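You operate a simulated robot arm through the tools that you are given. There is no shell and no other tool.

You run a simulated two-armed robot. Do the job below in one go: nothing can be reset, and whatever is moved stays where it is left.

## Task
Load the FIELD look from its stick, save, and put the stick in the dish.
Fine: wait for LOADED before SAVE and before the stick comes out.

The check looks at the end state, three seconds after you hand in, the way a careful person would. Anything else that was tipped, shoved, dropped, spilled or broken makes it a failure.

## Robot
Two 7-joint arms with two-finger parallel grippers on one trunk, on a base that moves. Base frame: it is fixed to the floor where the robot stands at the start and does not move with it; the origin is under the middle of the robot, x ahead of it, y to its left, z up. Units: mm, rad, N and s.
The left shoulder is at the start at [-99, 119, 800], the right one opposite. With the tool pointing down near the work surface each hand reaches from about 100 to 560 mm from the robot's upright axis, wherever it stands, measured 20 degrees to its own side. Places, roughly: bypass key [-3400, -300, 800]; contrast knob [-3300, -400, 800]; dim knob [-4100, -200, 800]; dish [-3250, -250, 750]; fader latch [-3100, -400, 800]; gain ring [-3600, -300, 800]; gamma ring [-3500, -400, 800]; home key [-4100, 0, 800]; hue knob [-3900, -300, 800]; jog wheel [-4000, -200, 800]; lift ring [-3400, -400, 800]; look port [-3200, -400, 800]; look stick [-2750, -500, 750]; mark key [-3900, -100, 800]; next key [-3900, -100, 800]; node key [-4000, -100, 800]; offset ring [-3800, -300, 800]; page slider [-4100, -100, 800]; panel reset key [-3300, -300, 800]; pivot knob [-3300, -500, 800]; play key [-3700, 0, 800]; puck key [-4200, 0, 800]; purple fader [-3000, -500, 800]; queue key [-3900, 0, 800]; rate knob [-4000, -100, 800]; render key [-4000, 0, 800]; sat knob [-3300, -400, 800]; save key [-3900, 100, 800]; shape key [-3000, -500, 800]; size knob [-3100, -500, 800]; soft knob [-3100, -600, 800]; store key [-3800, -100, 800]; tint knob [-3800, -200, 800]; track key [-3000, -500, 800]; undo key [-3900, 0, 800]; warm knob [-3800, -100, 800]; wipe display [-3200, -700, 800]; wipe key [-3700, -200, 800]; wipe lever [-3200, -500, 900]; yellow fader [-3000, -500, 800]. Payload 3.43 kg a hand.
Tool frame (each hand has its own): the origin (TCP) lies between the finger pads and is the grasp point; the fingertips stand 30 mm ahead of it; z points along the fingers, y is the line along which they close. The gripper opens to 94 mm. The fingers are 28 mm wide and 10 mm thick; the gripper's body (50 by 96 mm) begins 55 mm behind the TCP.
Orientation is that of the tool frame in the base frame, as [roll, pitch, yaw] about the fixed x, y, z axes, in that order (R = Rz(yaw) Ry(pitch) Rx(roll)). With the fingers straight down and closing along the base's y, the tool's x points along the base's -x, its y along +y and its z along -z.

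## Interface
- The arms move only by the tool servo_tool. It takes "left_series", "right_series" or both (then of equal length, played together; a hand with none holds still); each is a list of rows, each a list of 7 numbers: the shift along the base's x, y, z in cm, then the turn, a rotation vector about the base's x, y, z in rad, then the closure, from 0 (fully open) to 1 (shut). In form: [[x, y, z, ax, ay, az, grip], ...]. A call has 1 to 20 rows; each row is the pose to reach, as a shift and turn from the pose commanded when the call began. Each row takes 0.2 s and may step no farther than 50 mm and 0.15 rad from the row before; otherwise, or with a gripper value out of range, the whole call is refused. Where a pose cannot be reached the arm comes as near as it can. A force on the tool above 90 N (or 10 N above the force at the start of the call, whichever is more), or a blocked arm, ends the call early, and 0.2 s more pass. Each finger travels about 153 mm/s and halts on what it meets, pressing with about 22 N; the grip force reading is that of the motor and also rises with nothing between the fingers. The clock runs only during rows and for 0.2 s after the last one: add rows that repeat a pose to give the fingers time. It gives the time, the measured TCP pose, the force on the tool (base axes), the opening and the grip force at its end, in the units of the frame above (readings bear some noise), with the torque about the TCP (base axes, N m) and any sound that the robot's microphone picked up, and new pictures: "views" is both (left out), scene, wrist or none (wrist: the cameras of the hands that moved).
- Cameras (640 x 400 px; columns grow to the right, rows downward): "scene" is now at [37.4, 17.5, 1513.1]; the picture's right is [0.20, -0.98, 0.00], its down [-0.68, -0.14, -0.72] and it looks along [0.71, 0.14, -0.69] (base axes); focal length 289 px, centre (320, 200). "left" rides on the left gripper at [76, -14, -103] in its tool frame; the picture's right is [0.18, 0.98, 0.00], its down [-0.75, 0.14, -0.64] and it looks along [-0.63, 0.12, 0.77] (tool axes); focal length 243 px, centre (320, 200). "right" rides on the right gripper at [76, 14, -102] in its tool frame; the picture's right is [-0.18, 0.98, 0.00], its down [-0.75, -0.14, -0.64] and it looks along [-0.63, -0.12, 0.77] (tool axes); focal length 243 px, centre (320, 200). There is no depth. A picture from a camera that has moved, and an enlarged one, comes with that camera's place and axes in the base frame and with its lens.
- raise_lower(by): moves the trunk up (or, below 0, down) by that many mm; the arms and the scene camera ride with it, the base frame stays. It gives what a move gives, with no picture.
- roll_base(legs): drives the robot by 1 to 6 legs, each [ahead, left, turn to the left] in mm, mm and rad, along the robot's own axes; the way and the turn of a leg run together, so that a leg with both is an arc; at most 1500 mm and 3.142 rad a leg. The arms and the cameras ride along, it lands a little off, and it stops where it bumps. It gives what a move gives, and a new picture of the scene camera.
- turn_head(pan, tilt): turns the head with the scene camera to pan (to the left, within 2.496 rad either way) and tilt (down, from -0.506 to 1.204), counted from straight ahead of the robot (the tilt from the chest, where the trunk bows). It gives what a move gives, and a new picture of the scene camera.
- enlarge(camera, box): a new picture of the part [left, top, right, bottom] of that camera's present view, enlarged. The clock stands still meanwhile.
- finish_job(): hands the job in; it is judged then, once.

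Places have to be worked out from the pictures, the camera data and where the tool is seen. Open the grippers and draw the arms clear of the work before you hand the job in, unless the task says otherwise.

The tools are called after ">>>" as a command line: name --argument value ..., lists and objects as JSON in quotes. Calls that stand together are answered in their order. servo_tool: Moves the arms, as the interface text tells. Its arguments: {"type":"object","properties":{"left_series":{"type":"array"},"right_series":{"type":"array"},"views":{"type":"string","enum":["both","scene","wrist","none"]}},"required":[]} The other tools are called the same way: raise_lower (by) moves the trunk up or down; roll_base (legs) drives the base; turn_head (pan, tilt) turns the head that bears the scene camera; enlarge (camera, box) takes an enlarged picture of a part of a camera's view; finish_job () hands the job in.

At the start:

```text
t: 0.0
left_position: [330.7, 152.5, 1067.5]
left_tool_rot: [-3.141, 0.0, -3.142]
left_ft_force: [-0.3, 0.1, 0.4]
left_torque: [-0.04, -0.01, -0.05]
left_finger_gap: 94.1
left_grasp_force: 0.1
right_position: [339.4, -132.6, 1060.6]
right_tool_rot: [-3.141, 0.0, -3.14]
right_ft_force: [-0.3, 0.1, 1.4]
right_torque: [0.02, 0.02, 0.01]
right_finger_gap: 94.5
right_grasp_force: 0.0
trunk travel left (down, up): [-225.0, 110.0]
robot x, y, heading: [0.3, 0.9, 0.001]
head pan, tilt (commanded): [0.199, 0.766]
```

scene: 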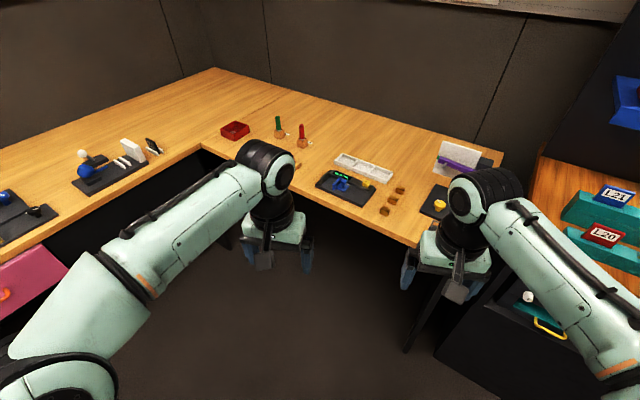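
right: 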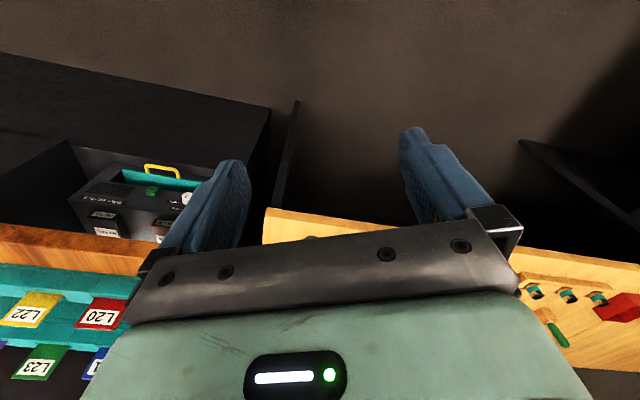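
left: 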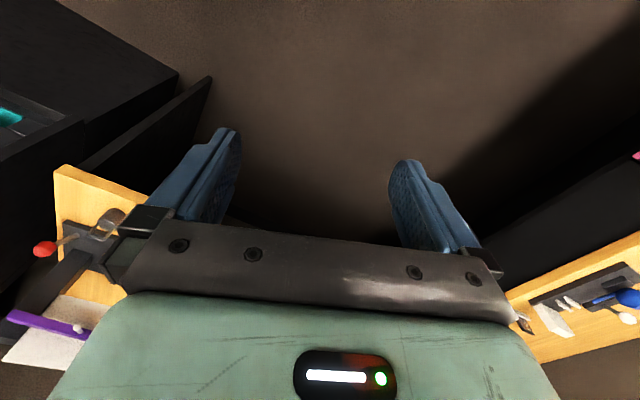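

The work places named lie 3–4 m behind the robot, so I first look around with the head before driving.

>>> turn_head --pan 2.49 --tilt 0.3

>>> turn_head --pan -2.49 --tilt 0.3

>>> turn_head --pan 1.4 --tilt 0.4

>>> turn_head --pan -1.4 --tilt 0.4

```text
t: 2.1
left_position: [330.5, 151.9, 1068.7]
left_tool_rot: [-3.142, 0.0, -3.141]
left_ft_force: [-0.2, -0.4, 0.6]
left_torque: [0.05, 0.02, -0.02]
left_finger_gap: 94.1
left_grasp_force: 0.1
right_position: [338.5, -132.5, 1059.7]
right_tool_rot: [-3.142, -0.001, 3.141]
right_ft_force: [0.6, 0.2, 0.0]
right_torque: [-0.04, 0.03, -0.05]
right_finger_gap: 94.1
right_grasp_force: 0.0
trunk travel left (down, up): [-225.0, 110.0]
robot x, y, heading: [-0.7, -1.5, 0.0]
head pan, tilt (commanded): [2.491, 0.3]
camera scene: at [-117.4, 57.8, 1554.7], right [0.61, 0.8, 0.0], down [0.24, -0.18, -0.96], along [-0.76, 0.58, -0.3], focal length 289 px, centre (320, 200)
```

scene: 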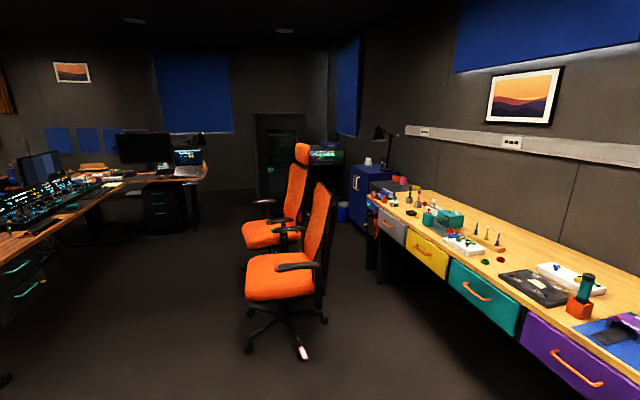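

```text
t: 6.0
left_position: [329.6, 152.5, 1068.1]
left_tool_rot: [3.141, 0.001, 3.141]
left_ft_force: [-0.8, 0.7, -0.3]
left_torque: [-0.01, -0.01, -0.01]
left_finger_gap: 94.0
left_grasp_force: 0.0
right_position: [338.7, -131.8, 1060.5]
right_tool_rot: [3.142, 0.0, 3.14]
right_ft_force: [0.2, -0.7, 0.8]
right_torque: [0.0, -0.04, -0.04]
right_finger_gap: 93.9
right_grasp_force: 0.2
trunk travel left (down, up): [-225.0, 110.0]
robot x, y, heading: [-0.2, 0.1, 0.003]
head pan, tilt (commanded): [-2.491, 0.3]
camera scene: at [-117.4, -55.4, 1554.7], right [-0.61, 0.8, 0.0], down [0.24, 0.18, -0.96], along [-0.76, -0.58, -0.3], focal length 289 px, centre (320, 200)
```

scene: 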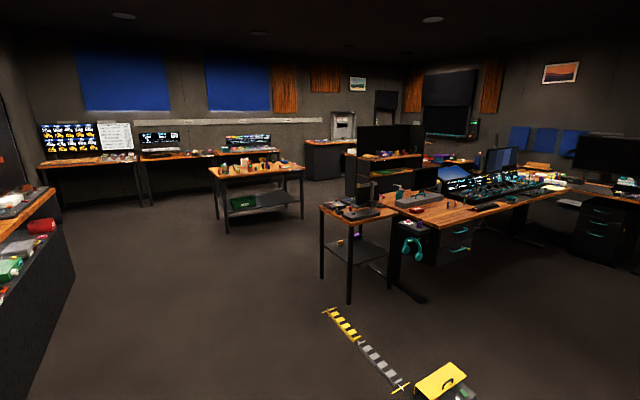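

```text
t: 9.2
left_position: [330.4, 151.0, 1067.1]
left_tool_rot: [3.141, 0.001, 3.141]
left_ft_force: [1.2, 0.2, 0.3]
left_torque: [0.0, 0.0, -0.04]
left_finger_gap: 93.9
left_grasp_force: 0.1
right_position: [338.2, -132.9, 1060.2]
right_tool_rot: [-3.141, 0.0, 3.141]
right_ft_force: [-0.1, 0.1, -0.1]
right_torque: [0.01, -0.02, 0.0]
right_finger_gap: 94.0
right_grasp_force: 0.1
trunk travel left (down, up): [-225.0, 110.0]
robot x, y, heading: [-4.0, -2.3, -0.001]
head pan, tilt (commanded): [1.4, 0.4]
camera scene: at [-27.3, 92.5, 1545.5], right [0.99, -0.17, 0.0], down [-0.07, -0.38, -0.92], along [0.16, 0.91, -0.39], focal length 289 px, centre (320, 200)
```

scene: 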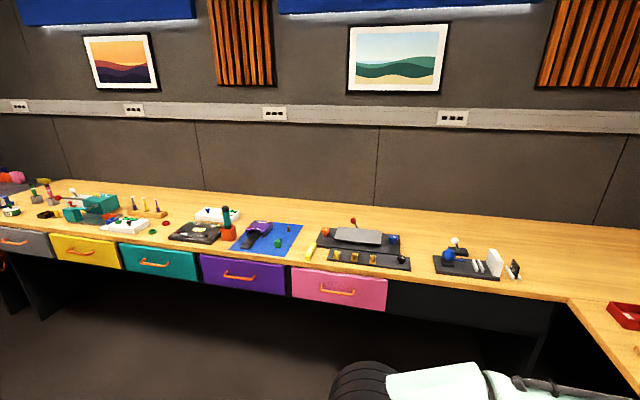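

```text
t: 11.7
left_position: [330.6, 151.2, 1068.3]
left_tool_rot: [-3.141, 0.001, -3.141]
left_ft_force: [-0.2, 0.4, -1.3]
left_torque: [0.01, 0.0, -0.02]
left_finger_gap: 93.9
left_grasp_force: 0.2
right_position: [338.4, -133.0, 1060.2]
right_tool_rot: [-3.141, -0.001, 3.142]
right_ft_force: [0.0, 0.1, 0.4]
right_torque: [0.0, 0.02, 0.0]
right_finger_gap: 94.0
right_grasp_force: 0.1
trunk travel left (down, up): [-225.0, 110.0]
robot x, y, heading: [-0.1, -0.8, -0.0]
head pan, tilt (commanded): [-1.4, 0.4]
camera scene: at [-27.3, -90.1, 1545.5], right [-0.99, -0.17, 0.0], down [-0.07, 0.38, -0.92], along [0.16, -0.91, -0.39], focal length 289 px, centre (320, 200)
```

scene: 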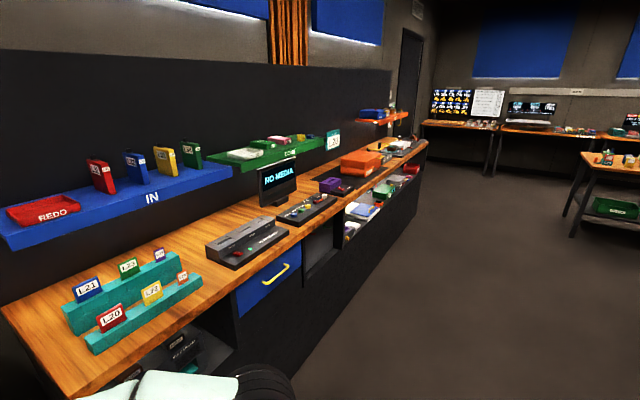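

I look back toward the console again and enlarge it to judge its layout and which side is free.

>>> turn_head --pan -2.49 --tilt 0.3

>>> enlarge --camera "scene" --box '[300, 120, 640, 330]'

>>> enlarge --camera "scene" --box '[380, 150, 580, 270]'

>>> turn_head --pan 2.49 --tilt 0.3

>>> enlarge --camera "scene" --box '[0, 120, 240, 320]'

```text
t: 13.0
left_position: [329.5, 152.1, 1066.5]
left_tool_rot: [-3.141, 0.001, -3.141]
left_ft_force: [0.3, 0.5, -0.4]
left_torque: [0.01, -0.01, -0.01]
left_finger_gap: 94.0
left_grasp_force: 0.0
right_position: [339.1, -132.5, 1060.1]
right_tool_rot: [-3.141, 0.0, 3.14]
right_ft_force: [-0.6, 0.5, 0.8]
right_torque: [-0.01, 0.0, -0.02]
right_finger_gap: 93.9
right_grasp_force: 0.1
trunk travel left (down, up): [-225.0, 110.0]
robot x, y, heading: [0.5, 1.6, 0.001]
head pan, tilt (commanded): [-2.491, 0.3]
camera scene: at [-117.4, -55.5, 1554.7], right [-0.61, 0.8, 0.0], down [0.24, 0.18, -0.96], along [-0.76, -0.58, -0.3], focal length 289 px, centre (320, 200)
```

scene: 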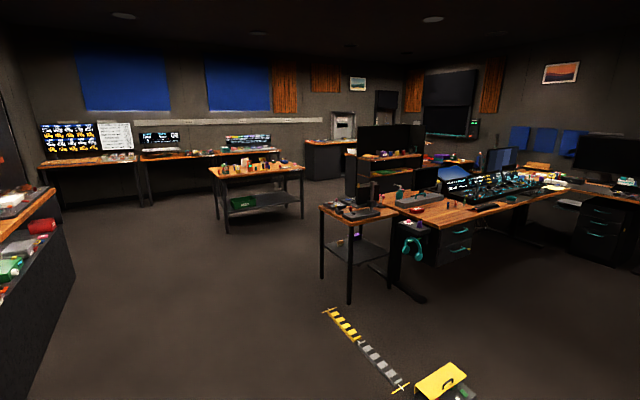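

```text
1.88 times, centred on (470, 225) of scene
camera zoom: at [-117.4, -55.5, 1554.7], right [-0.61, 0.8, 0.0], down [0.24, 0.18, -0.96], along [-0.76, -0.58, -0.3], focal length 545 px, centre (38, 153)
```

zoom: 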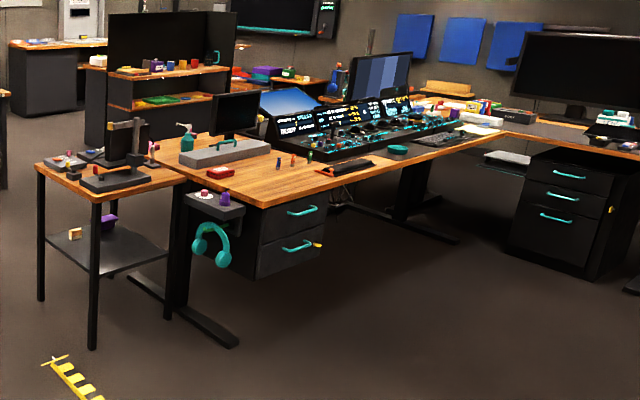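

```text
3.20 times, centred on (480, 210) of scene
camera zoom: at [-117.4, -55.5, 1554.7], right [-0.61, 0.8, 0.0], down [0.24, 0.18, -0.96], along [-0.76, -0.58, -0.3], focal length 926 px, centre (-192, 168)
```

zoom: 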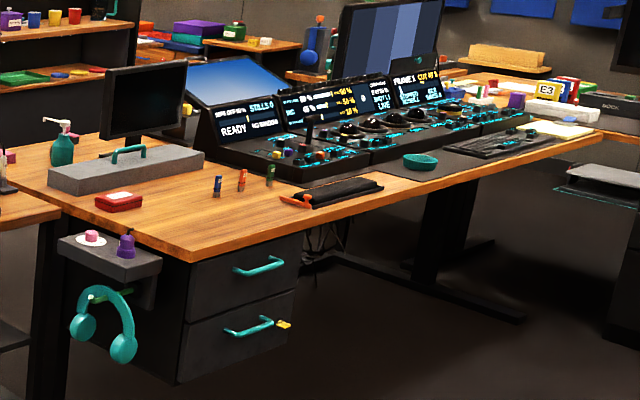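

```text
t: 17.0
left_position: [329.5, 151.3, 1067.6]
left_tool_rot: [3.14, -0.001, -3.141]
left_ft_force: [-0.6, -0.1, -0.1]
left_torque: [0.0, -0.02, -0.02]
left_finger_gap: 93.7
left_grasp_force: 0.1
right_position: [337.8, -131.6, 1059.8]
right_tool_rot: [3.14, 0.001, 3.14]
right_ft_force: [-0.1, 1.2, -0.4]
right_torque: [0.01, -0.03, 0.0]
right_finger_gap: 94.0
right_grasp_force: 0.0
trunk travel left (down, up): [-225.0, 110.0]
robot x, y, heading: [3.0, -3.1, -0.001]
head pan, tilt (commanded): [2.491, 0.3]
camera scene: at [-117.4, 57.8, 1554.7], right [0.61, 0.8, 0.0], down [0.24, -0.18, -0.96], along [-0.76, 0.58, -0.3], focal length 289 px, centre (320, 200)
```

scene: 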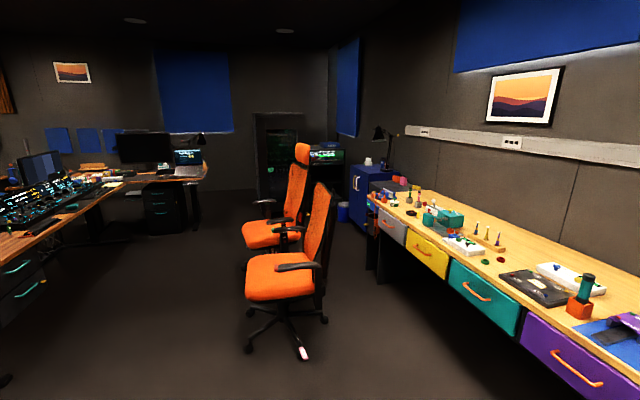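

```text
2.00 times, centred on (120, 220) of scene
camera zoom: at [-117.4, 57.8, 1554.7], right [0.61, 0.8, 0.0], down [0.24, -0.18, -0.96], along [-0.76, 0.58, -0.3], focal length 579 px, centre (720, 160)
```

zoom: 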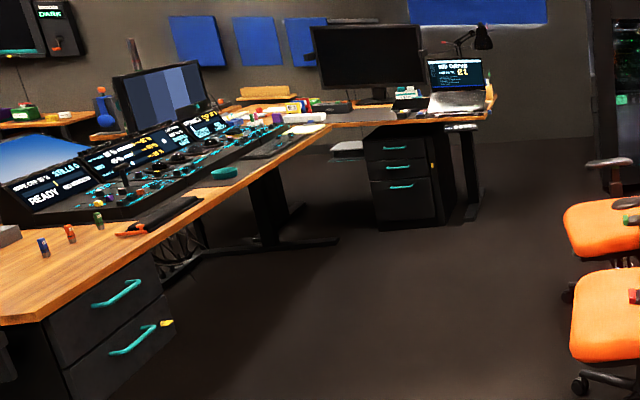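

The console stands about 3 m behind with its free (operator) side facing +y/+x; sticks (blue, orange, green) stand on the near desk end and the teal dish further on. I turn the robot in place to face it and check the floor way (toolbox, chairs).

>>> roll_base --legs '[[0, 0, 3.0]]'

>>> turn_head --pan 0.0 --tilt 0.55

```text
t: 24.4
left_position: [-347.2, -106.0, 1068.1]
left_tool_rot: [3.141, -0.001, -0.135]
left_ft_force: [0.1, -0.9, 1.2]
left_torque: [0.01, -0.03, 0.02]
left_finger_gap: 93.9
left_grasp_force: 0.1
right_position: [-318.3, 174.9, 1060.4]
right_tool_rot: [3.14, -0.001, -0.134]
right_ft_force: [0.1, 1.3, 0.1]
right_torque: [0.02, -0.01, -0.01]
right_finger_gap: 94.0
right_grasp_force: 0.0
trunk travel left (down, up): [-225.0, 110.0]
robot x, y, heading: [-1.3, -3.7, 3.01]
head pan, tilt (commanded): [2.491, 0.3]
camera scene: at [109.0, -70.6, 1554.7], right [-0.71, -0.71, 0.0], down [-0.21, 0.21, -0.96], along [0.68, -0.68, -0.3], focal length 289 px, centre (320, 200)
```

scene: 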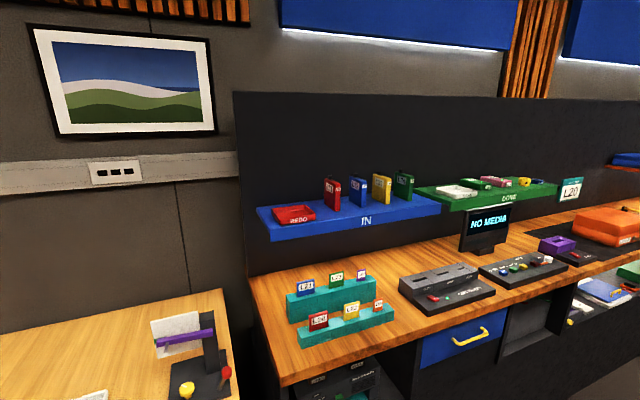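

```text
t: 26.7
left_position: [-348.5, -105.2, 1069.0]
left_tool_rot: [-3.141, -0.001, -0.134]
left_ft_force: [-0.3, 0.4, 0.1]
left_torque: [0.0, -0.03, -0.04]
left_finger_gap: 93.9
left_grasp_force: 0.0
right_position: [-317.7, 176.7, 1060.9]
right_tool_rot: [3.141, -0.001, -0.135]
right_ft_force: [-0.5, 0.3, -0.1]
right_torque: [-0.01, -0.01, 0.01]
right_finger_gap: 94.0
right_grasp_force: 0.0
trunk travel left (down, up): [-225.0, 110.0]
robot x, y, heading: [3.1, -0.7, 3.01]
head pan, tilt (commanded): [0.0, 0.55]
camera scene: at [-46.0, 7.4, 1531.8], right [0.13, 0.99, 0.0], down [0.52, -0.07, -0.85], along [-0.84, 0.11, -0.52], focal length 289 px, centre (320, 200)
```

scene: 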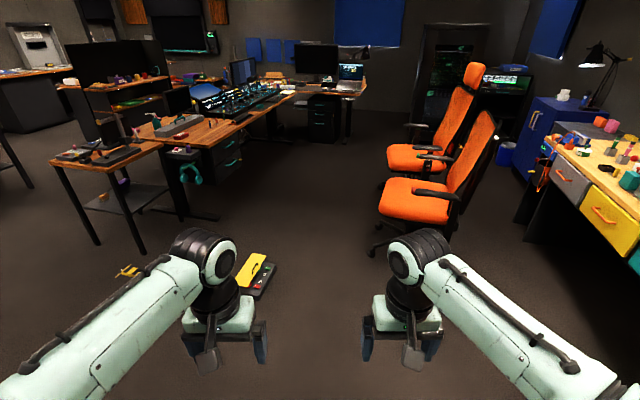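

The lane between the yellow toolbox (y up to about -120) and the nearest chair (y from about 650) is free, centred at y≈270. I drive into its mouth and stop to look.

>>> roll_base --legs '[[0, 0, -0.13], [1000, 0, 0], [0, 0, 0.26]]'

```text
t: 33.3
left_position: [-1300.4, 111.1, 1069.2]
left_tool_rot: [3.141, -0.001, -0.004]
left_ft_force: [0.1, -0.3, 0.3]
left_torque: [-0.01, 0.0, -0.02]
left_finger_gap: 94.2
left_grasp_force: 0.0
right_position: [-1306.6, 394.3, 1060.8]
right_tool_rot: [-3.141, 0.0, -0.004]
right_ft_force: [-0.2, -1.0, 0.3]
right_torque: [-0.03, -0.04, 0.03]
right_finger_gap: 93.9
right_grasp_force: 0.1
trunk travel left (down, up): [-225.0, 110.0]
robot x, y, heading: [-968.2, 262.0, 3.136]
head pan, tilt (commanded): [0.0, 0.55]
camera scene: at [-1015.4, 262.2, 1531.8], right [0.0, 1.0, 0.0], down [0.52, 0.0, -0.85], along [-0.85, 0.0, -0.52], focal length 289 px, centre (320, 200)
```

scene: 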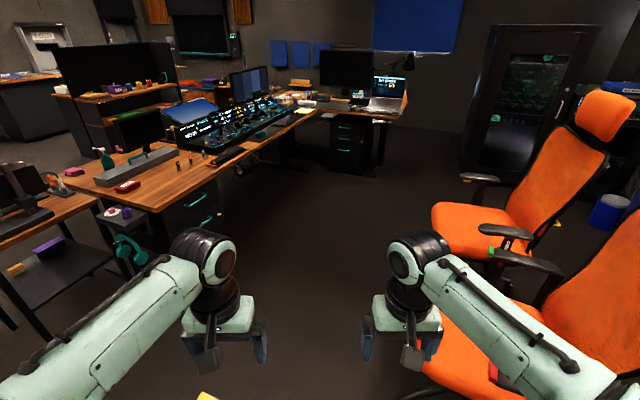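

Now I enlarge the desk from here to fix the places of the sticks, dish, port and the desk edge.

>>> enlarge --camera "scene" --box '[90, 80, 330, 230]'

>>> enlarge --camera "scene" --box '[160, 90, 280, 170]'

```text
2.67 times, centred on (210, 155) of scene
camera zoom: at [-1015.4, 262.2, 1531.8], right [0.0, 1.0, 0.0], down [0.52, 0.0, -0.85], along [-0.85, 0.0, -0.52], focal length 772 px, centre (613, 320)
```

zoom: 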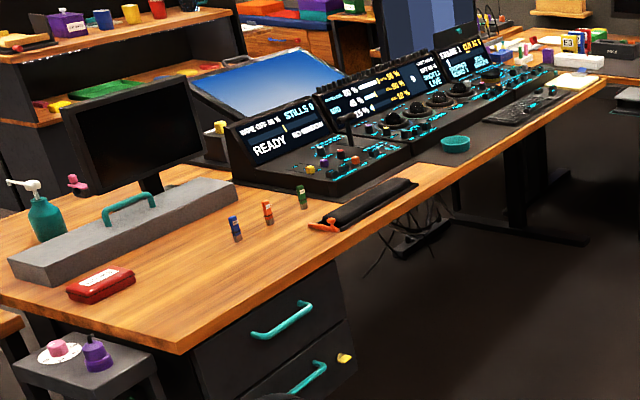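

```text
5.00 times, centred on (220, 130) of scene
camera zoom: at [-1015.4, 262.2, 1531.8], right [0.0, 1.0, 0.0], down [0.52, 0.0, -0.85], along [-0.85, 0.0, -0.52], focal length 1446 px, centre (820, 550)
```

zoom: 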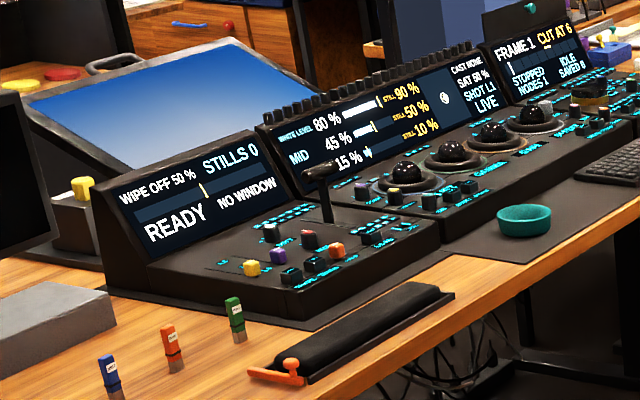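

Sticks stand in a row about 260 mm in from the desk edge near [-2646,-617], [-2743,-582], [-2838,-532]; the dish is near [-3274,-213]. I drive down the lane and turn to face the desk squarely, still at a standoff.

>>> roll_base --legs '[[1450, 0, 0], [0, 0, 1.171]]'

```text
t: 43.5
left_position: [-2403.9, -118.2, 1067.9]
left_tool_rot: [-3.141, 0.0, 1.201]
left_ft_force: [-0.4, 0.3, 0.5]
left_torque: [0.02, 0.02, -0.01]
left_finger_gap: 94.0
left_grasp_force: 0.0
right_position: [-2671.0, -22.8, 1060.1]
right_tool_rot: [3.14, 0.001, 1.2]
right_ft_force: [0.0, 0.2, 0.2]
right_torque: [0.03, -0.01, 0.03]
right_finger_gap: 93.9
right_grasp_force: 0.1
trunk travel left (down, up): [-225.0, 110.0]
robot x, y, heading: [-2424.8, 243.5, -1.943]
head pan, tilt (commanded): [0.0, 0.55]
camera scene: at [-2442.0, 202.4, 1531.8], right [-0.93, 0.36, 0.0], down [0.19, 0.49, -0.85], along [-0.31, -0.79, -0.52], focal length 289 px, centre (320, 200)
```

scene: 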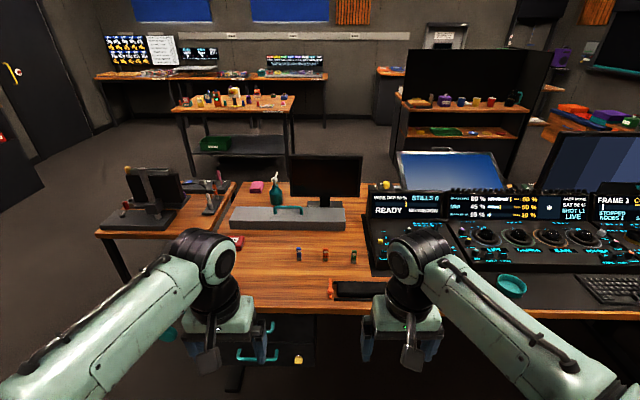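

I enlarge the sticks to read the labels, and the console's near part to see the look port.

>>> enlarge --camera "scene" --box '[280, 235, 370, 280]'

>>> enlarge --camera "scene" --box '[350, 170, 510, 300]'

>>> enlarge --camera "scene" --box '[440, 180, 640, 310]'

```text
7.11 times, centred on (325, 258) of scene
camera zoom: at [-2442.0, 202.4, 1531.8], right [-0.93, 0.36, 0.0], down [0.19, 0.49, -0.85], along [-0.31, -0.79, -0.52], focal length 2057 px, centre (284, -209)
```

zoom: 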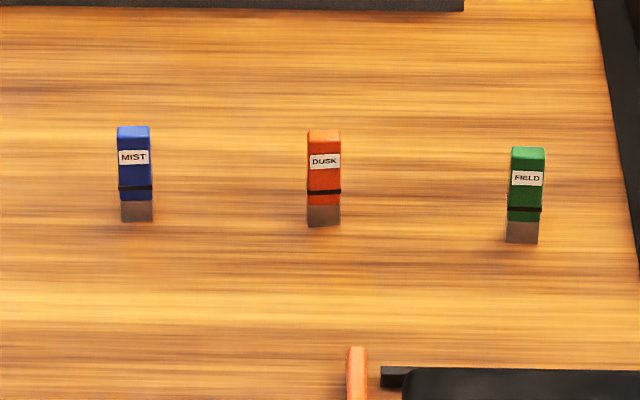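

```text
3.08 times, centred on (430, 235) of scene
camera zoom: at [-2442.0, 202.4, 1531.8], right [-0.93, 0.36, 0.0], down [0.19, 0.49, -0.85], along [-0.31, -0.79, -0.52], focal length 890 px, centre (-18, 92)
```

zoom: 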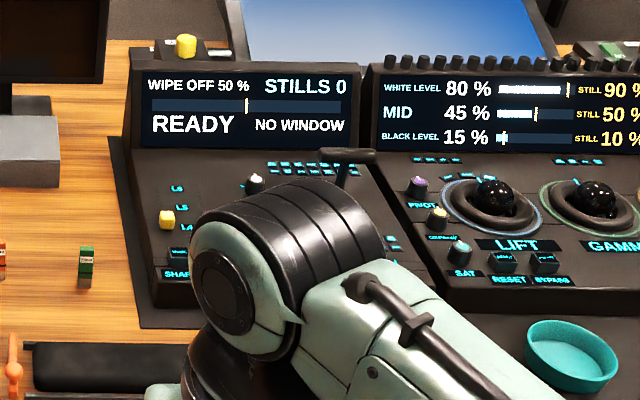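

```text
3.08 times, centred on (540, 245) of scene
camera zoom: at [-2442.0, 202.4, 1531.8], right [-0.93, 0.36, 0.0], down [0.19, 0.49, -0.85], along [-0.31, -0.79, -0.52], focal length 890 px, centre (-357, 62)
```

zoom: 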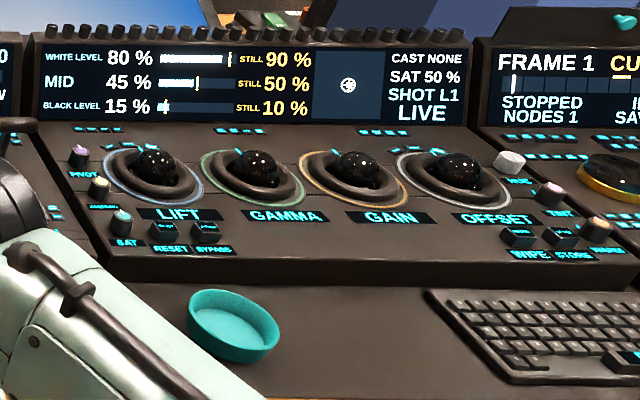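

The green stick is FIELD, at about [-2859,-508]. I slide right along the desk and move up closer to the edge, stopping short to look again.

>>> roll_base --legs '[[0, -275, -0.016], [290, 0, 0]]'

>>> turn_head --pan 0.0 --tilt 1.1

```text
t: 48.1
left_position: [-2775.9, -282.9, 1067.9]
left_tool_rot: [3.142, 0.0, 1.184]
left_ft_force: [0.2, -0.3, -0.4]
left_torque: [0.0, 0.0, 0.01]
left_finger_gap: 93.8
left_grasp_force: 0.1
right_position: [-3042.6, -184.3, 1060.6]
right_tool_rot: [-3.141, -0.001, 1.186]
right_ft_force: [0.4, 0.3, 0.6]
right_torque: [0.02, 0.0, 0.05]
right_finger_gap: 94.1
right_grasp_force: 0.2
trunk travel left (down, up): [-225.0, 110.0]
robot x, y, heading: [-2790.4, 78.5, -1.954]
head pan, tilt (commanded): [0.0, 0.55]
camera scene: at [-2809.8, 37.7, 1531.8], right [-0.93, 0.38, 0.0], down [0.2, 0.48, -0.85], along [-0.32, -0.79, -0.52], focal length 289 px, centre (320, 200)
```

scene: 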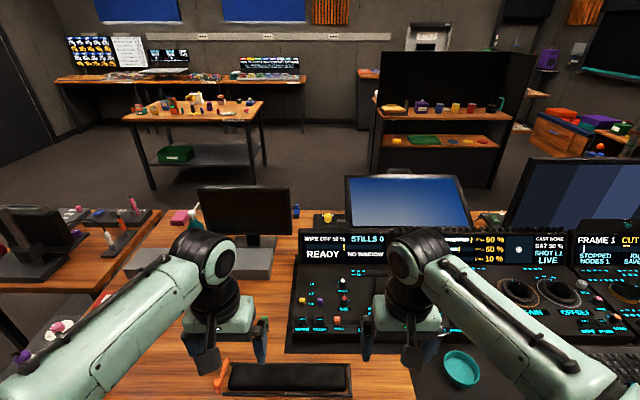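

```text
t: 49.1
left_position: [-2774.8, -283.2, 1068.5]
left_tool_rot: [-3.141, 0.0, 1.185]
left_ft_force: [-0.6, 0.4, 0.3]
left_torque: [0.0, 0.0, 0.03]
left_finger_gap: 94.3
left_grasp_force: 0.1
right_position: [-3043.6, -183.8, 1059.8]
right_tool_rot: [-3.141, -0.001, 1.185]
right_ft_force: [0.2, -1.0, 0.0]
right_torque: [0.03, 0.0, 0.01]
right_finger_gap: 94.2
right_grasp_force: 0.1
trunk travel left (down, up): [-225.0, 110.0]
robot x, y, heading: [-2793.1, 76.0, -1.96]
head pan, tilt (commanded): [0.0, 1.1]
camera scene: at [-2799.6, 62.9, 1488.7], right [-0.93, 0.38, 0.0], down [0.34, 0.83, -0.45], along [-0.17, -0.42, -0.89], focal length 289 px, centre (320, 200)
```

scene: 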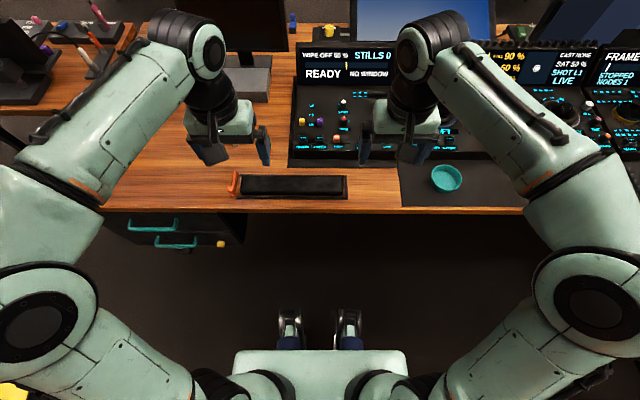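

The base front reaches only about 170 mm ahead of the axis while the desk edge is about 368 mm ahead, so I can roll 135 mm closer. That puts the FIELD stick about 430 mm ahead and 157 mm left: good for the left hand.

>>> roll_base --legs '[[135, 0, 0]]'

```text
t: 50.4
left_position: [-2827.5, -405.2, 1068.0]
left_tool_rot: [3.141, 0.0, 1.181]
left_ft_force: [0.5, 0.0, -0.3]
left_torque: [0.02, 0.01, 0.03]
left_finger_gap: 94.2
left_grasp_force: 0.1
right_position: [-3093.2, -305.4, 1059.9]
right_tool_rot: [3.141, 0.0, 1.179]
right_ft_force: [0.0, 0.3, 0.1]
right_torque: [0.01, -0.03, -0.01]
right_finger_gap: 94.2
right_grasp_force: 0.0
trunk travel left (down, up): [-225.0, 110.0]
robot x, y, heading: [-2842.6, -43.5, -1.96]
head pan, tilt (commanded): [0.0, 1.1]
camera scene: at [-2849.8, -59.9, 1488.6], right [-0.93, 0.38, 0.0], down [0.34, 0.82, -0.45], along [-0.17, -0.42, -0.89], focal length 289 px, centre (320, 200)
```

scene: 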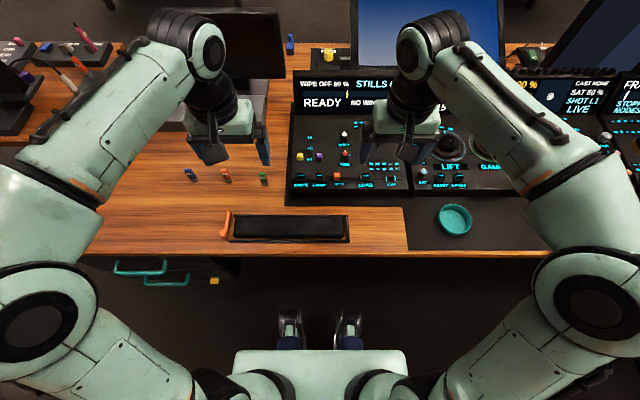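

Now the sticks and the first console panel are in view; I enlarge both.

>>> enlarge --camera "scene" --box '[280, 80, 440, 200]'

>>> enlarge --camera "scene" --box '[170, 140, 290, 215]'

>>> enlarge --camera "left" --box '[0, 0, 640, 400]'

>>> enlarge --camera "right" --box '[0, 0, 640, 400]'

```text
3.33 times, centred on (360, 140) of scene
camera zoom: at [-2849.8, -59.9, 1488.6], right [-0.93, 0.38, 0.0], down [0.34, 0.82, -0.45], along [-0.17, -0.42, -0.89], focal length 964 px, centre (187, 400)
```

zoom: 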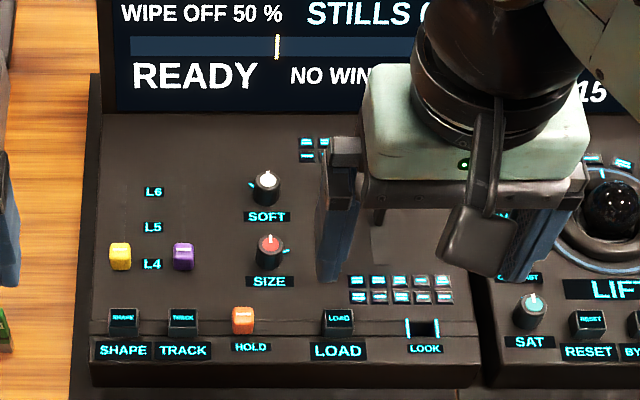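

```text
5.33 times, centred on (230, 178) of scene
camera zoom: at [-2849.8, -59.9, 1488.6], right [-0.93, 0.38, 0.0], down [0.34, 0.82, -0.45], along [-0.17, -0.42, -0.89], focal length 1543 px, centre (800, 320)
```

zoom: 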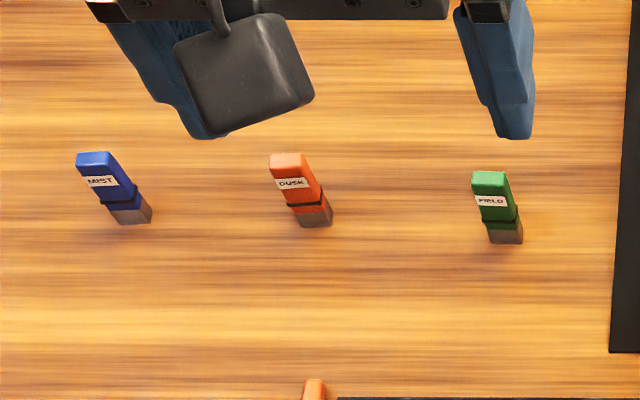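

```text
1.00 times, centred on (320, 200) of left (not enlarged: the box is as wide or as high as the picture)
camera zoom: at [-2811.3, -329.0, 1170.9], right [0.98, -0.2, 0.0], down [-0.16, -0.75, 0.64], along [-0.13, -0.63, -0.77], focal length 243 px, centre (320, 200)
```

zoom: 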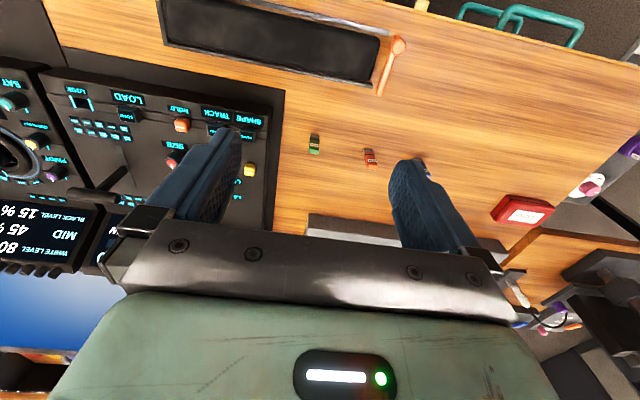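

```text
1.00 times, centred on (320, 200) of right (not enlarged: the box is as wide or as high as the picture)
camera zoom: at [-3051.4, -240.4, 1162.4], right [0.84, -0.54, 0.0], down [-0.42, -0.64, 0.64], along [-0.35, -0.54, -0.77], focal length 243 px, centre (320, 200)
```

zoom: 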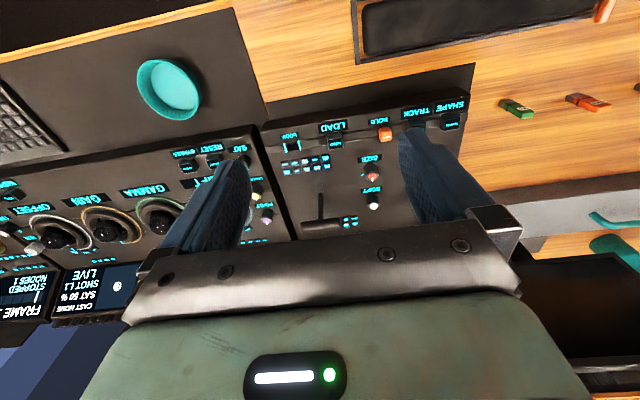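

The LOOK port is a slot on the panel's front ledge (around [-3190,-372,800]), with a LOAD key beside it. The FIELD stick is about 62 mm tall, 18 mm wide, standing at about [-2863,-517]. I bring the left hand above it at TCP z≈900 with the fingers partly closed.

>>> servo_tool --left_series '[[-0.45, -1.4, -2.1, 0, 0, 0, 0.2], [-0.9, -2.8, -4.2, 0, 0, 0, 0.4], [-1.35, -4.2, -6.3, 0, 0, 0, 0.4], [-1.8, -5.6, -8.4, 0, 0, 0, 0.4], [-2.2, -7.0, -10.5, 0, 0, 0, 0.4], [-2.65, -8.4, -12.6, 0, 0, 0, 0.4], [-3.1, -9.8, -14.7, 0, 0, 0, 0.4], [-3.55, -11.2, -16.8, 0, 0, 0, 0.4], [-3.55, -11.2, -16.8, 0, 0, 0, 0.4]]' --views "both"

```text
t: 52.4
left_position: [-2861.5, -517.6, 899.2]
left_tool_rot: [3.14, 0.001, 1.183]
left_ft_force: [1.1, 0.0, 1.2]
left_torque: [0.02, -0.01, 0.02]
left_finger_gap: 56.2
left_grasp_force: 0.1
right_position: [-3093.0, -305.0, 1061.0]
right_tool_rot: [-3.141, -0.001, 1.181]
right_ft_force: [0.3, -0.2, -1.1]
right_torque: [-0.02, -0.02, 0.01]
right_finger_gap: 94.0
right_grasp_force: 0.1
trunk travel left (down, up): [-225.0, 110.0]
robot x, y, heading: [-2844.1, -45.0, -1.957]
head pan, tilt (commanded): [0.0, 1.1]
camera scene: at [-2849.3, -58.7, 1488.6], right [-0.93, 0.38, 0.0], down [0.34, 0.82, -0.45], along [-0.17, -0.42, -0.89], focal length 289 px, centre (320, 200)
camera left: at [-2845.9, -441.1, 1002.2], right [0.98, -0.2, 0.0], down [-0.16, -0.75, 0.64], along [-0.13, -0.63, -0.77], focal length 243 px, centre (320, 200)
```

scene: 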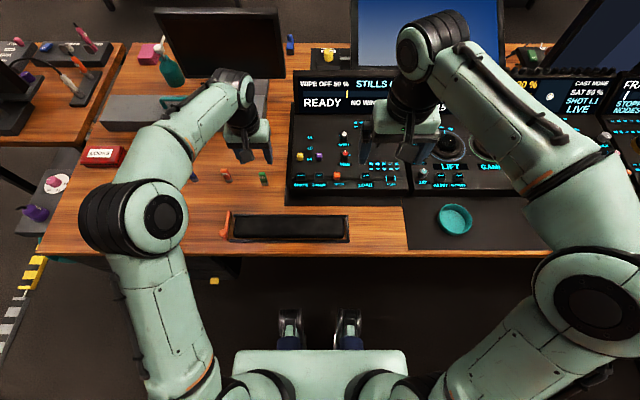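
left: 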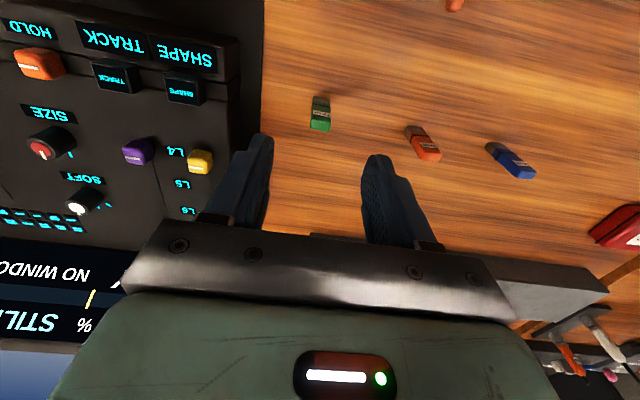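

The left camera shows the green stick between the fingers' lines; I enlarge to refine its place.

>>> enlarge --camera "left" --box '[240, 60, 400, 160]'

>>> enlarge --camera "scene" --box '[200, 110, 300, 200]'

```text
4.00 times, centred on (320, 110) of left
camera zoom: at [-2845.9, -441.1, 1002.2], right [0.98, -0.2, 0.0], down [-0.16, -0.75, 0.64], along [-0.13, -0.63, -0.77], focal length 970 px, centre (320, 560)
```

zoom: 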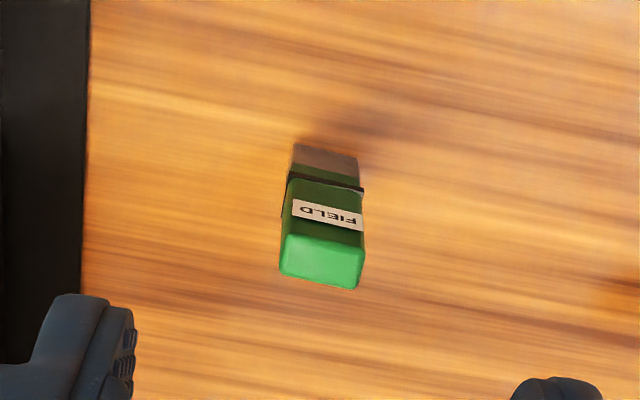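

```text
4.44 times, centred on (250, 155) of scene
camera zoom: at [-2849.3, -58.7, 1488.6], right [-0.93, 0.38, 0.0], down [0.34, 0.82, -0.45], along [-0.17, -0.42, -0.89], focal length 1286 px, centre (631, 400)
```

zoom: 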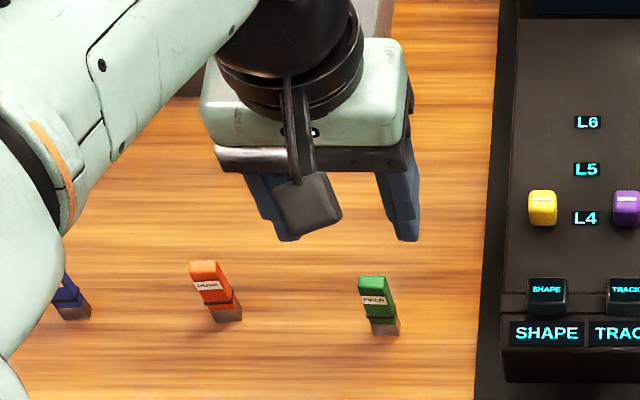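

The stick's centre works out at [-2861,-520.5], aligned with the fingers. I lower the left hand to TCP z≈804 and close on the stick's upper part.

>>> servo_tool --left_series '[[0.03, -0.15, -2.5, 0, 0, 0, 0.4], [0.03, -0.3, -5.0, 0, 0, 0, 0.4], [0.03, -0.3, -7.5, 0, 0, 0, 0.4], [0.03, -0.3, -9.5, 0, 0, 0, 0.4], [0.03, -0.3, -9.5, 0, 0, 0, 0.45]]' --views "both"

```text
t: 53.6
left_position: [-2860.5, -519.8, 805.1]
left_tool_rot: [3.14, -0.001, 1.181]
left_ft_force: [-0.6, 0.7, -0.3]
left_torque: [-0.01, 0.0, -0.01]
left_finger_gap: 51.8
left_grasp_force: 0.1
right_position: [-3093.2, -304.7, 1060.1]
right_tool_rot: [-3.141, 0.0, 1.181]
right_ft_force: [0.1, -0.4, -0.6]
right_torque: [-0.03, -0.01, 0.03]
right_finger_gap: 93.9
right_grasp_force: 0.0
trunk travel left (down, up): [-225.0, 110.0]
robot x, y, heading: [-2841.8, -42.2, -1.96]
head pan, tilt (commanded): [0.0, 1.1]
camera scene: at [-2849.4, -58.9, 1488.6], right [-0.93, 0.38, 0.0], down [0.34, 0.82, -0.45], along [-0.17, -0.42, -0.89], focal length 289 px, centre (320, 200)
camera left: at [-2845.6, -442.5, 907.3], right [0.98, -0.2, 0.0], down [-0.16, -0.75, 0.64], along [-0.13, -0.63, -0.77], focal length 243 px, centre (320, 200)
```

scene: 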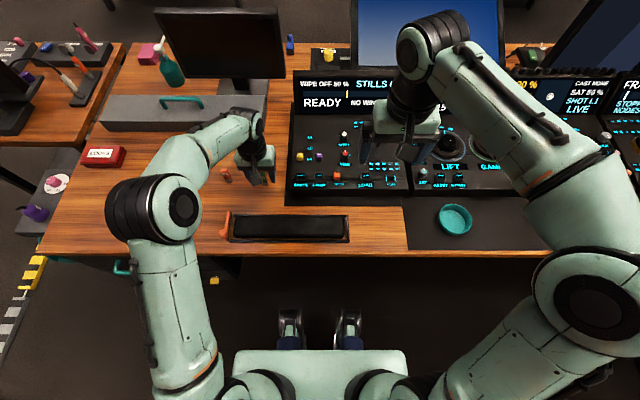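
left: 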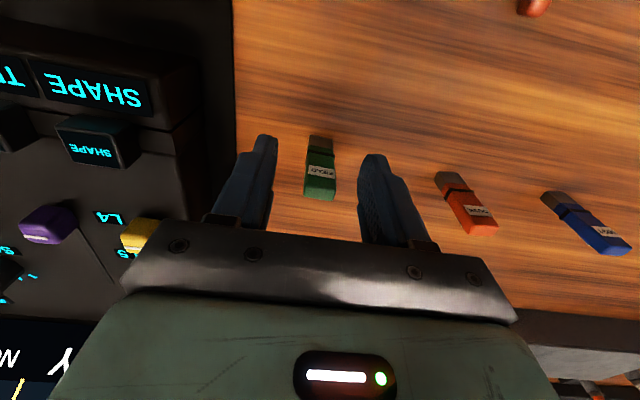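

I enlarge the left view to check the stick is centred between the pads before closing.

>>> enlarge --camera "left" --box '[220, 110, 420, 240]'

```text
3.08 times, centred on (320, 175) of left
camera zoom: at [-2845.6, -442.5, 907.3], right [0.98, -0.2, 0.0], down [-0.16, -0.75, 0.64], along [-0.13, -0.63, -0.77], focal length 746 px, centre (320, 277)
```

zoom: 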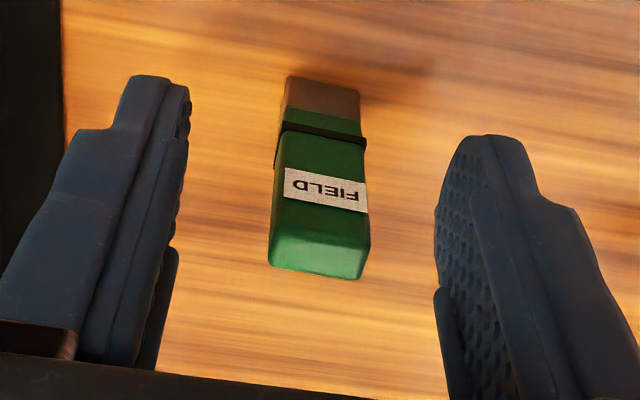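

The stick is centred between the pads; I close the left gripper on it.

>>> servo_tool --left_series '[[0, 0, 0, 0, 0, 0, 0.7], [0, 0, 0, 0, 0, 0, 0.9], [0, 0, 0, 0, 0, 0, 1.0], [0, 0, 0, 0, 0, 0, 1.0]]' --views "wrist"

>>> enlarge --camera "left" --box '[220, 110, 420, 240]'

```text
t: 54.6
left_position: [-2861.3, -519.5, 806.6]
left_tool_rot: [-3.142, 0.001, 1.182]
left_ft_force: [-0.2, -1.2, 4.8]
left_torque: [-0.12, -0.04, 0.0]
left_finger_gap: 17.1
left_grasp_force: 22.4
right_position: [-3092.9, -304.5, 1060.2]
right_tool_rot: [-3.14, 0.001, 1.182]
right_ft_force: [0.4, 0.5, -1.2]
right_torque: [-0.03, -0.01, 0.02]
right_finger_gap: 94.0
right_grasp_force: 0.1
trunk travel left (down, up): [-225.0, 110.0]
robot x, y, heading: [-2840.5, -43.2, -1.96]
head pan, tilt (commanded): [0.0, 1.1]
camera left: at [-2845.7, -442.7, 908.2], right [0.98, -0.2, 0.0], down [-0.15, -0.75, 0.64], along [-0.13, -0.63, -0.77], focal length 243 px, centre (320, 200)
```

left: 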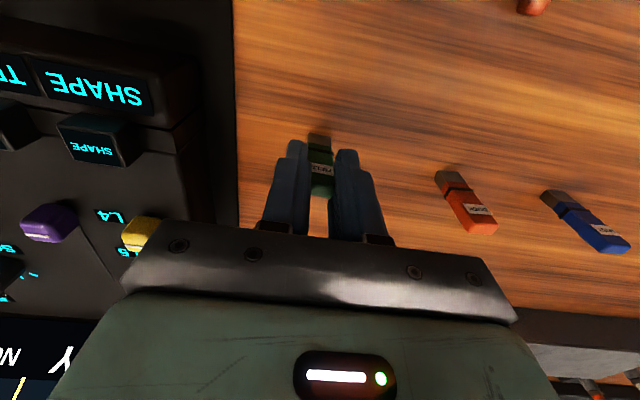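

```text
3.08 times, centred on (320, 175) of left
camera zoom: at [-2845.7, -442.7, 908.2], right [0.98, -0.2, 0.0], down [-0.15, -0.75, 0.64], along [-0.13, -0.63, -0.77], focal length 746 px, centre (320, 277)
```

zoom: 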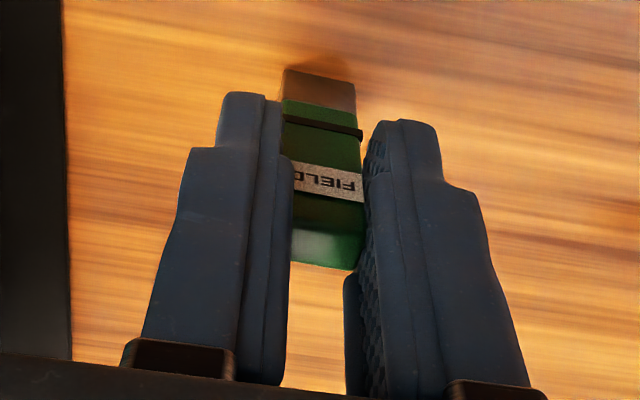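

The stick is held (gap 17 mm, 22 N). I lift it straight up 200 mm clear of everything.

>>> servo_tool --left_series '[[0, 0, 1, 0, 0, 0, 1.0], [0, 0, 3, 0, 0, 0, 1.0], [0, 0, 6, 0, 0, 0, 1.0], [0, 0, 9, 0, 0, 0, 1.0], [0, 0, 12, 0, 0, 0, 1.0], [0, 0, 15, 0, 0, 0, 1.0], [0, 0, 18, 0, 0, 0, 1.0], [0, 0, 20, 0, 0, 0, 1.0], [0, 0, 20, 0, 0, 0, 1.0]]' --views "both"

>>> enlarge --camera "left" --box '[220, 110, 420, 240]'

>>> enlarge --camera "scene" --box '[210, 80, 310, 200]'

```text
t: 56.6
left_position: [-2862.0, -520.8, 1005.0]
left_tool_rot: [-3.14, 0.001, 1.18]
left_ft_force: [-0.2, -0.9, -0.4]
left_torque: [-0.02, -0.02, 0.0]
left_finger_gap: 16.8
left_grasp_force: 21.6
right_position: [-3092.1, -304.9, 1061.2]
right_tool_rot: [3.142, -0.001, 1.182]
right_ft_force: [-0.6, -0.4, 0.1]
right_torque: [-0.01, -0.03, 0.01]
right_finger_gap: 94.0
right_grasp_force: 0.1
trunk travel left (down, up): [-225.0, 110.0]
robot x, y, heading: [-2844.3, -39.7, -1.963]
head pan, tilt (commanded): [0.0, 1.1]
camera scene: at [-2849.4, -59.1, 1488.6], right [-0.93, 0.38, 0.0], down [0.34, 0.82, -0.45], along [-0.17, -0.42, -0.89], focal length 289 px, centre (320, 200)
camera left: at [-2845.0, -443.5, 1107.5], right [0.98, -0.2, 0.0], down [-0.16, -0.75, 0.64], along [-0.13, -0.63, -0.77], focal length 243 px, centre (320, 200)
```

scene: 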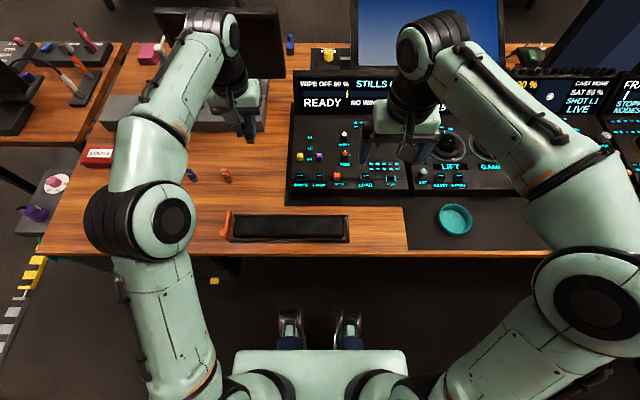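
left: 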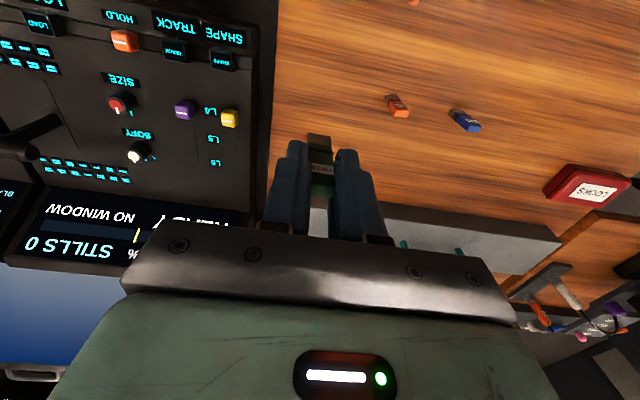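

```text
3.08 times, centred on (320, 175) of left
camera zoom: at [-2845.0, -443.5, 1107.5], right [0.98, -0.2, 0.0], down [-0.16, -0.75, 0.64], along [-0.13, -0.63, -0.77], focal length 746 px, centre (320, 277)
```

zoom: 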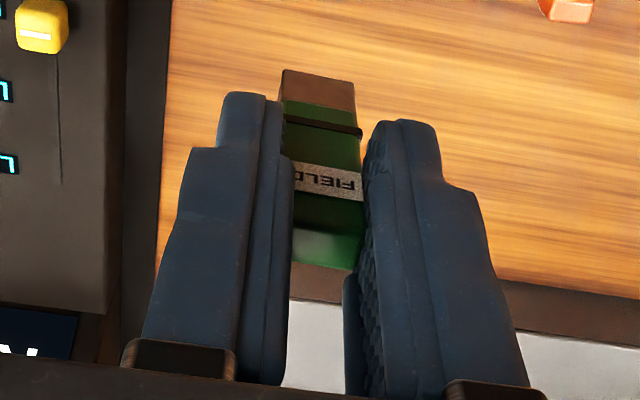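

```text
3.33 times, centred on (260, 140) of scene
camera zoom: at [-2849.4, -59.1, 1488.6], right [-0.93, 0.38, 0.0], down [0.34, 0.82, -0.45], along [-0.17, -0.42, -0.89], focal length 964 px, centre (520, 400)
```

zoom: 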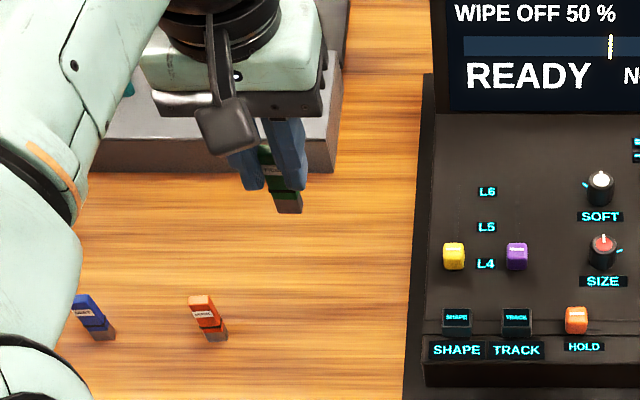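

The FIELD stick is in the left hand, its bottom about 56 mm below the TCP. I roll the robot 354 mm to the right along the desk so the left hand comes over the LOOK port.

>>> roll_base --legs '[[0, -354, 0]]'

>>> enlarge --camera "left" --box '[0, 0, 640, 400]'

```text
t: 60.3
left_position: [-3188.1, -385.6, 1003.5]
left_tool_rot: [-3.141, 0.0, 1.186]
left_ft_force: [-0.1, -0.4, 0.2]
left_torque: [0.03, -0.05, -0.03]
left_finger_gap: 16.8
left_grasp_force: 21.8
right_position: [-3420.4, -171.4, 1059.7]
right_tool_rot: [-3.141, 0.001, 1.186]
right_ft_force: [0.3, 0.3, 0.2]
right_torque: [0.02, 0.02, -0.02]
right_finger_gap: 93.9
right_grasp_force: 0.1
trunk travel left (down, up): [-225.0, 110.0]
robot x, y, heading: [-3167.6, 92.5, -1.955]
head pan, tilt (commanded): [0.0, 1.1]
camera scene: at [-3178.0, 75.2, 1488.6], right [-0.93, 0.38, 0.0], down [0.34, 0.83, -0.45], along [-0.17, -0.42, -0.89], focal length 289 px, centre (320, 200)
```

scene: 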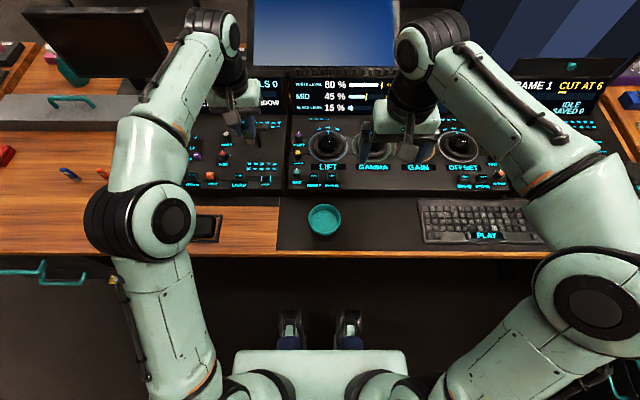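

```text
1.00 times, centred on (320, 200) of left (not enlarged: the box is as wide or as high as the picture)
camera zoom: at [-3172.1, -309.3, 1107.4], right [0.98, -0.2, 0.0], down [-0.15, -0.75, 0.64], along [-0.13, -0.63, -0.77], focal length 243 px, centre (320, 200)
```

zoom: 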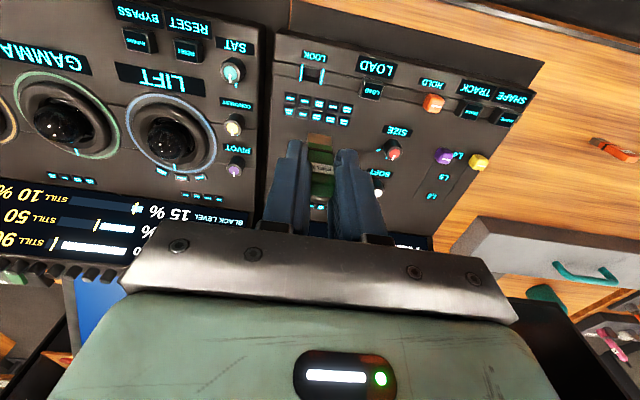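

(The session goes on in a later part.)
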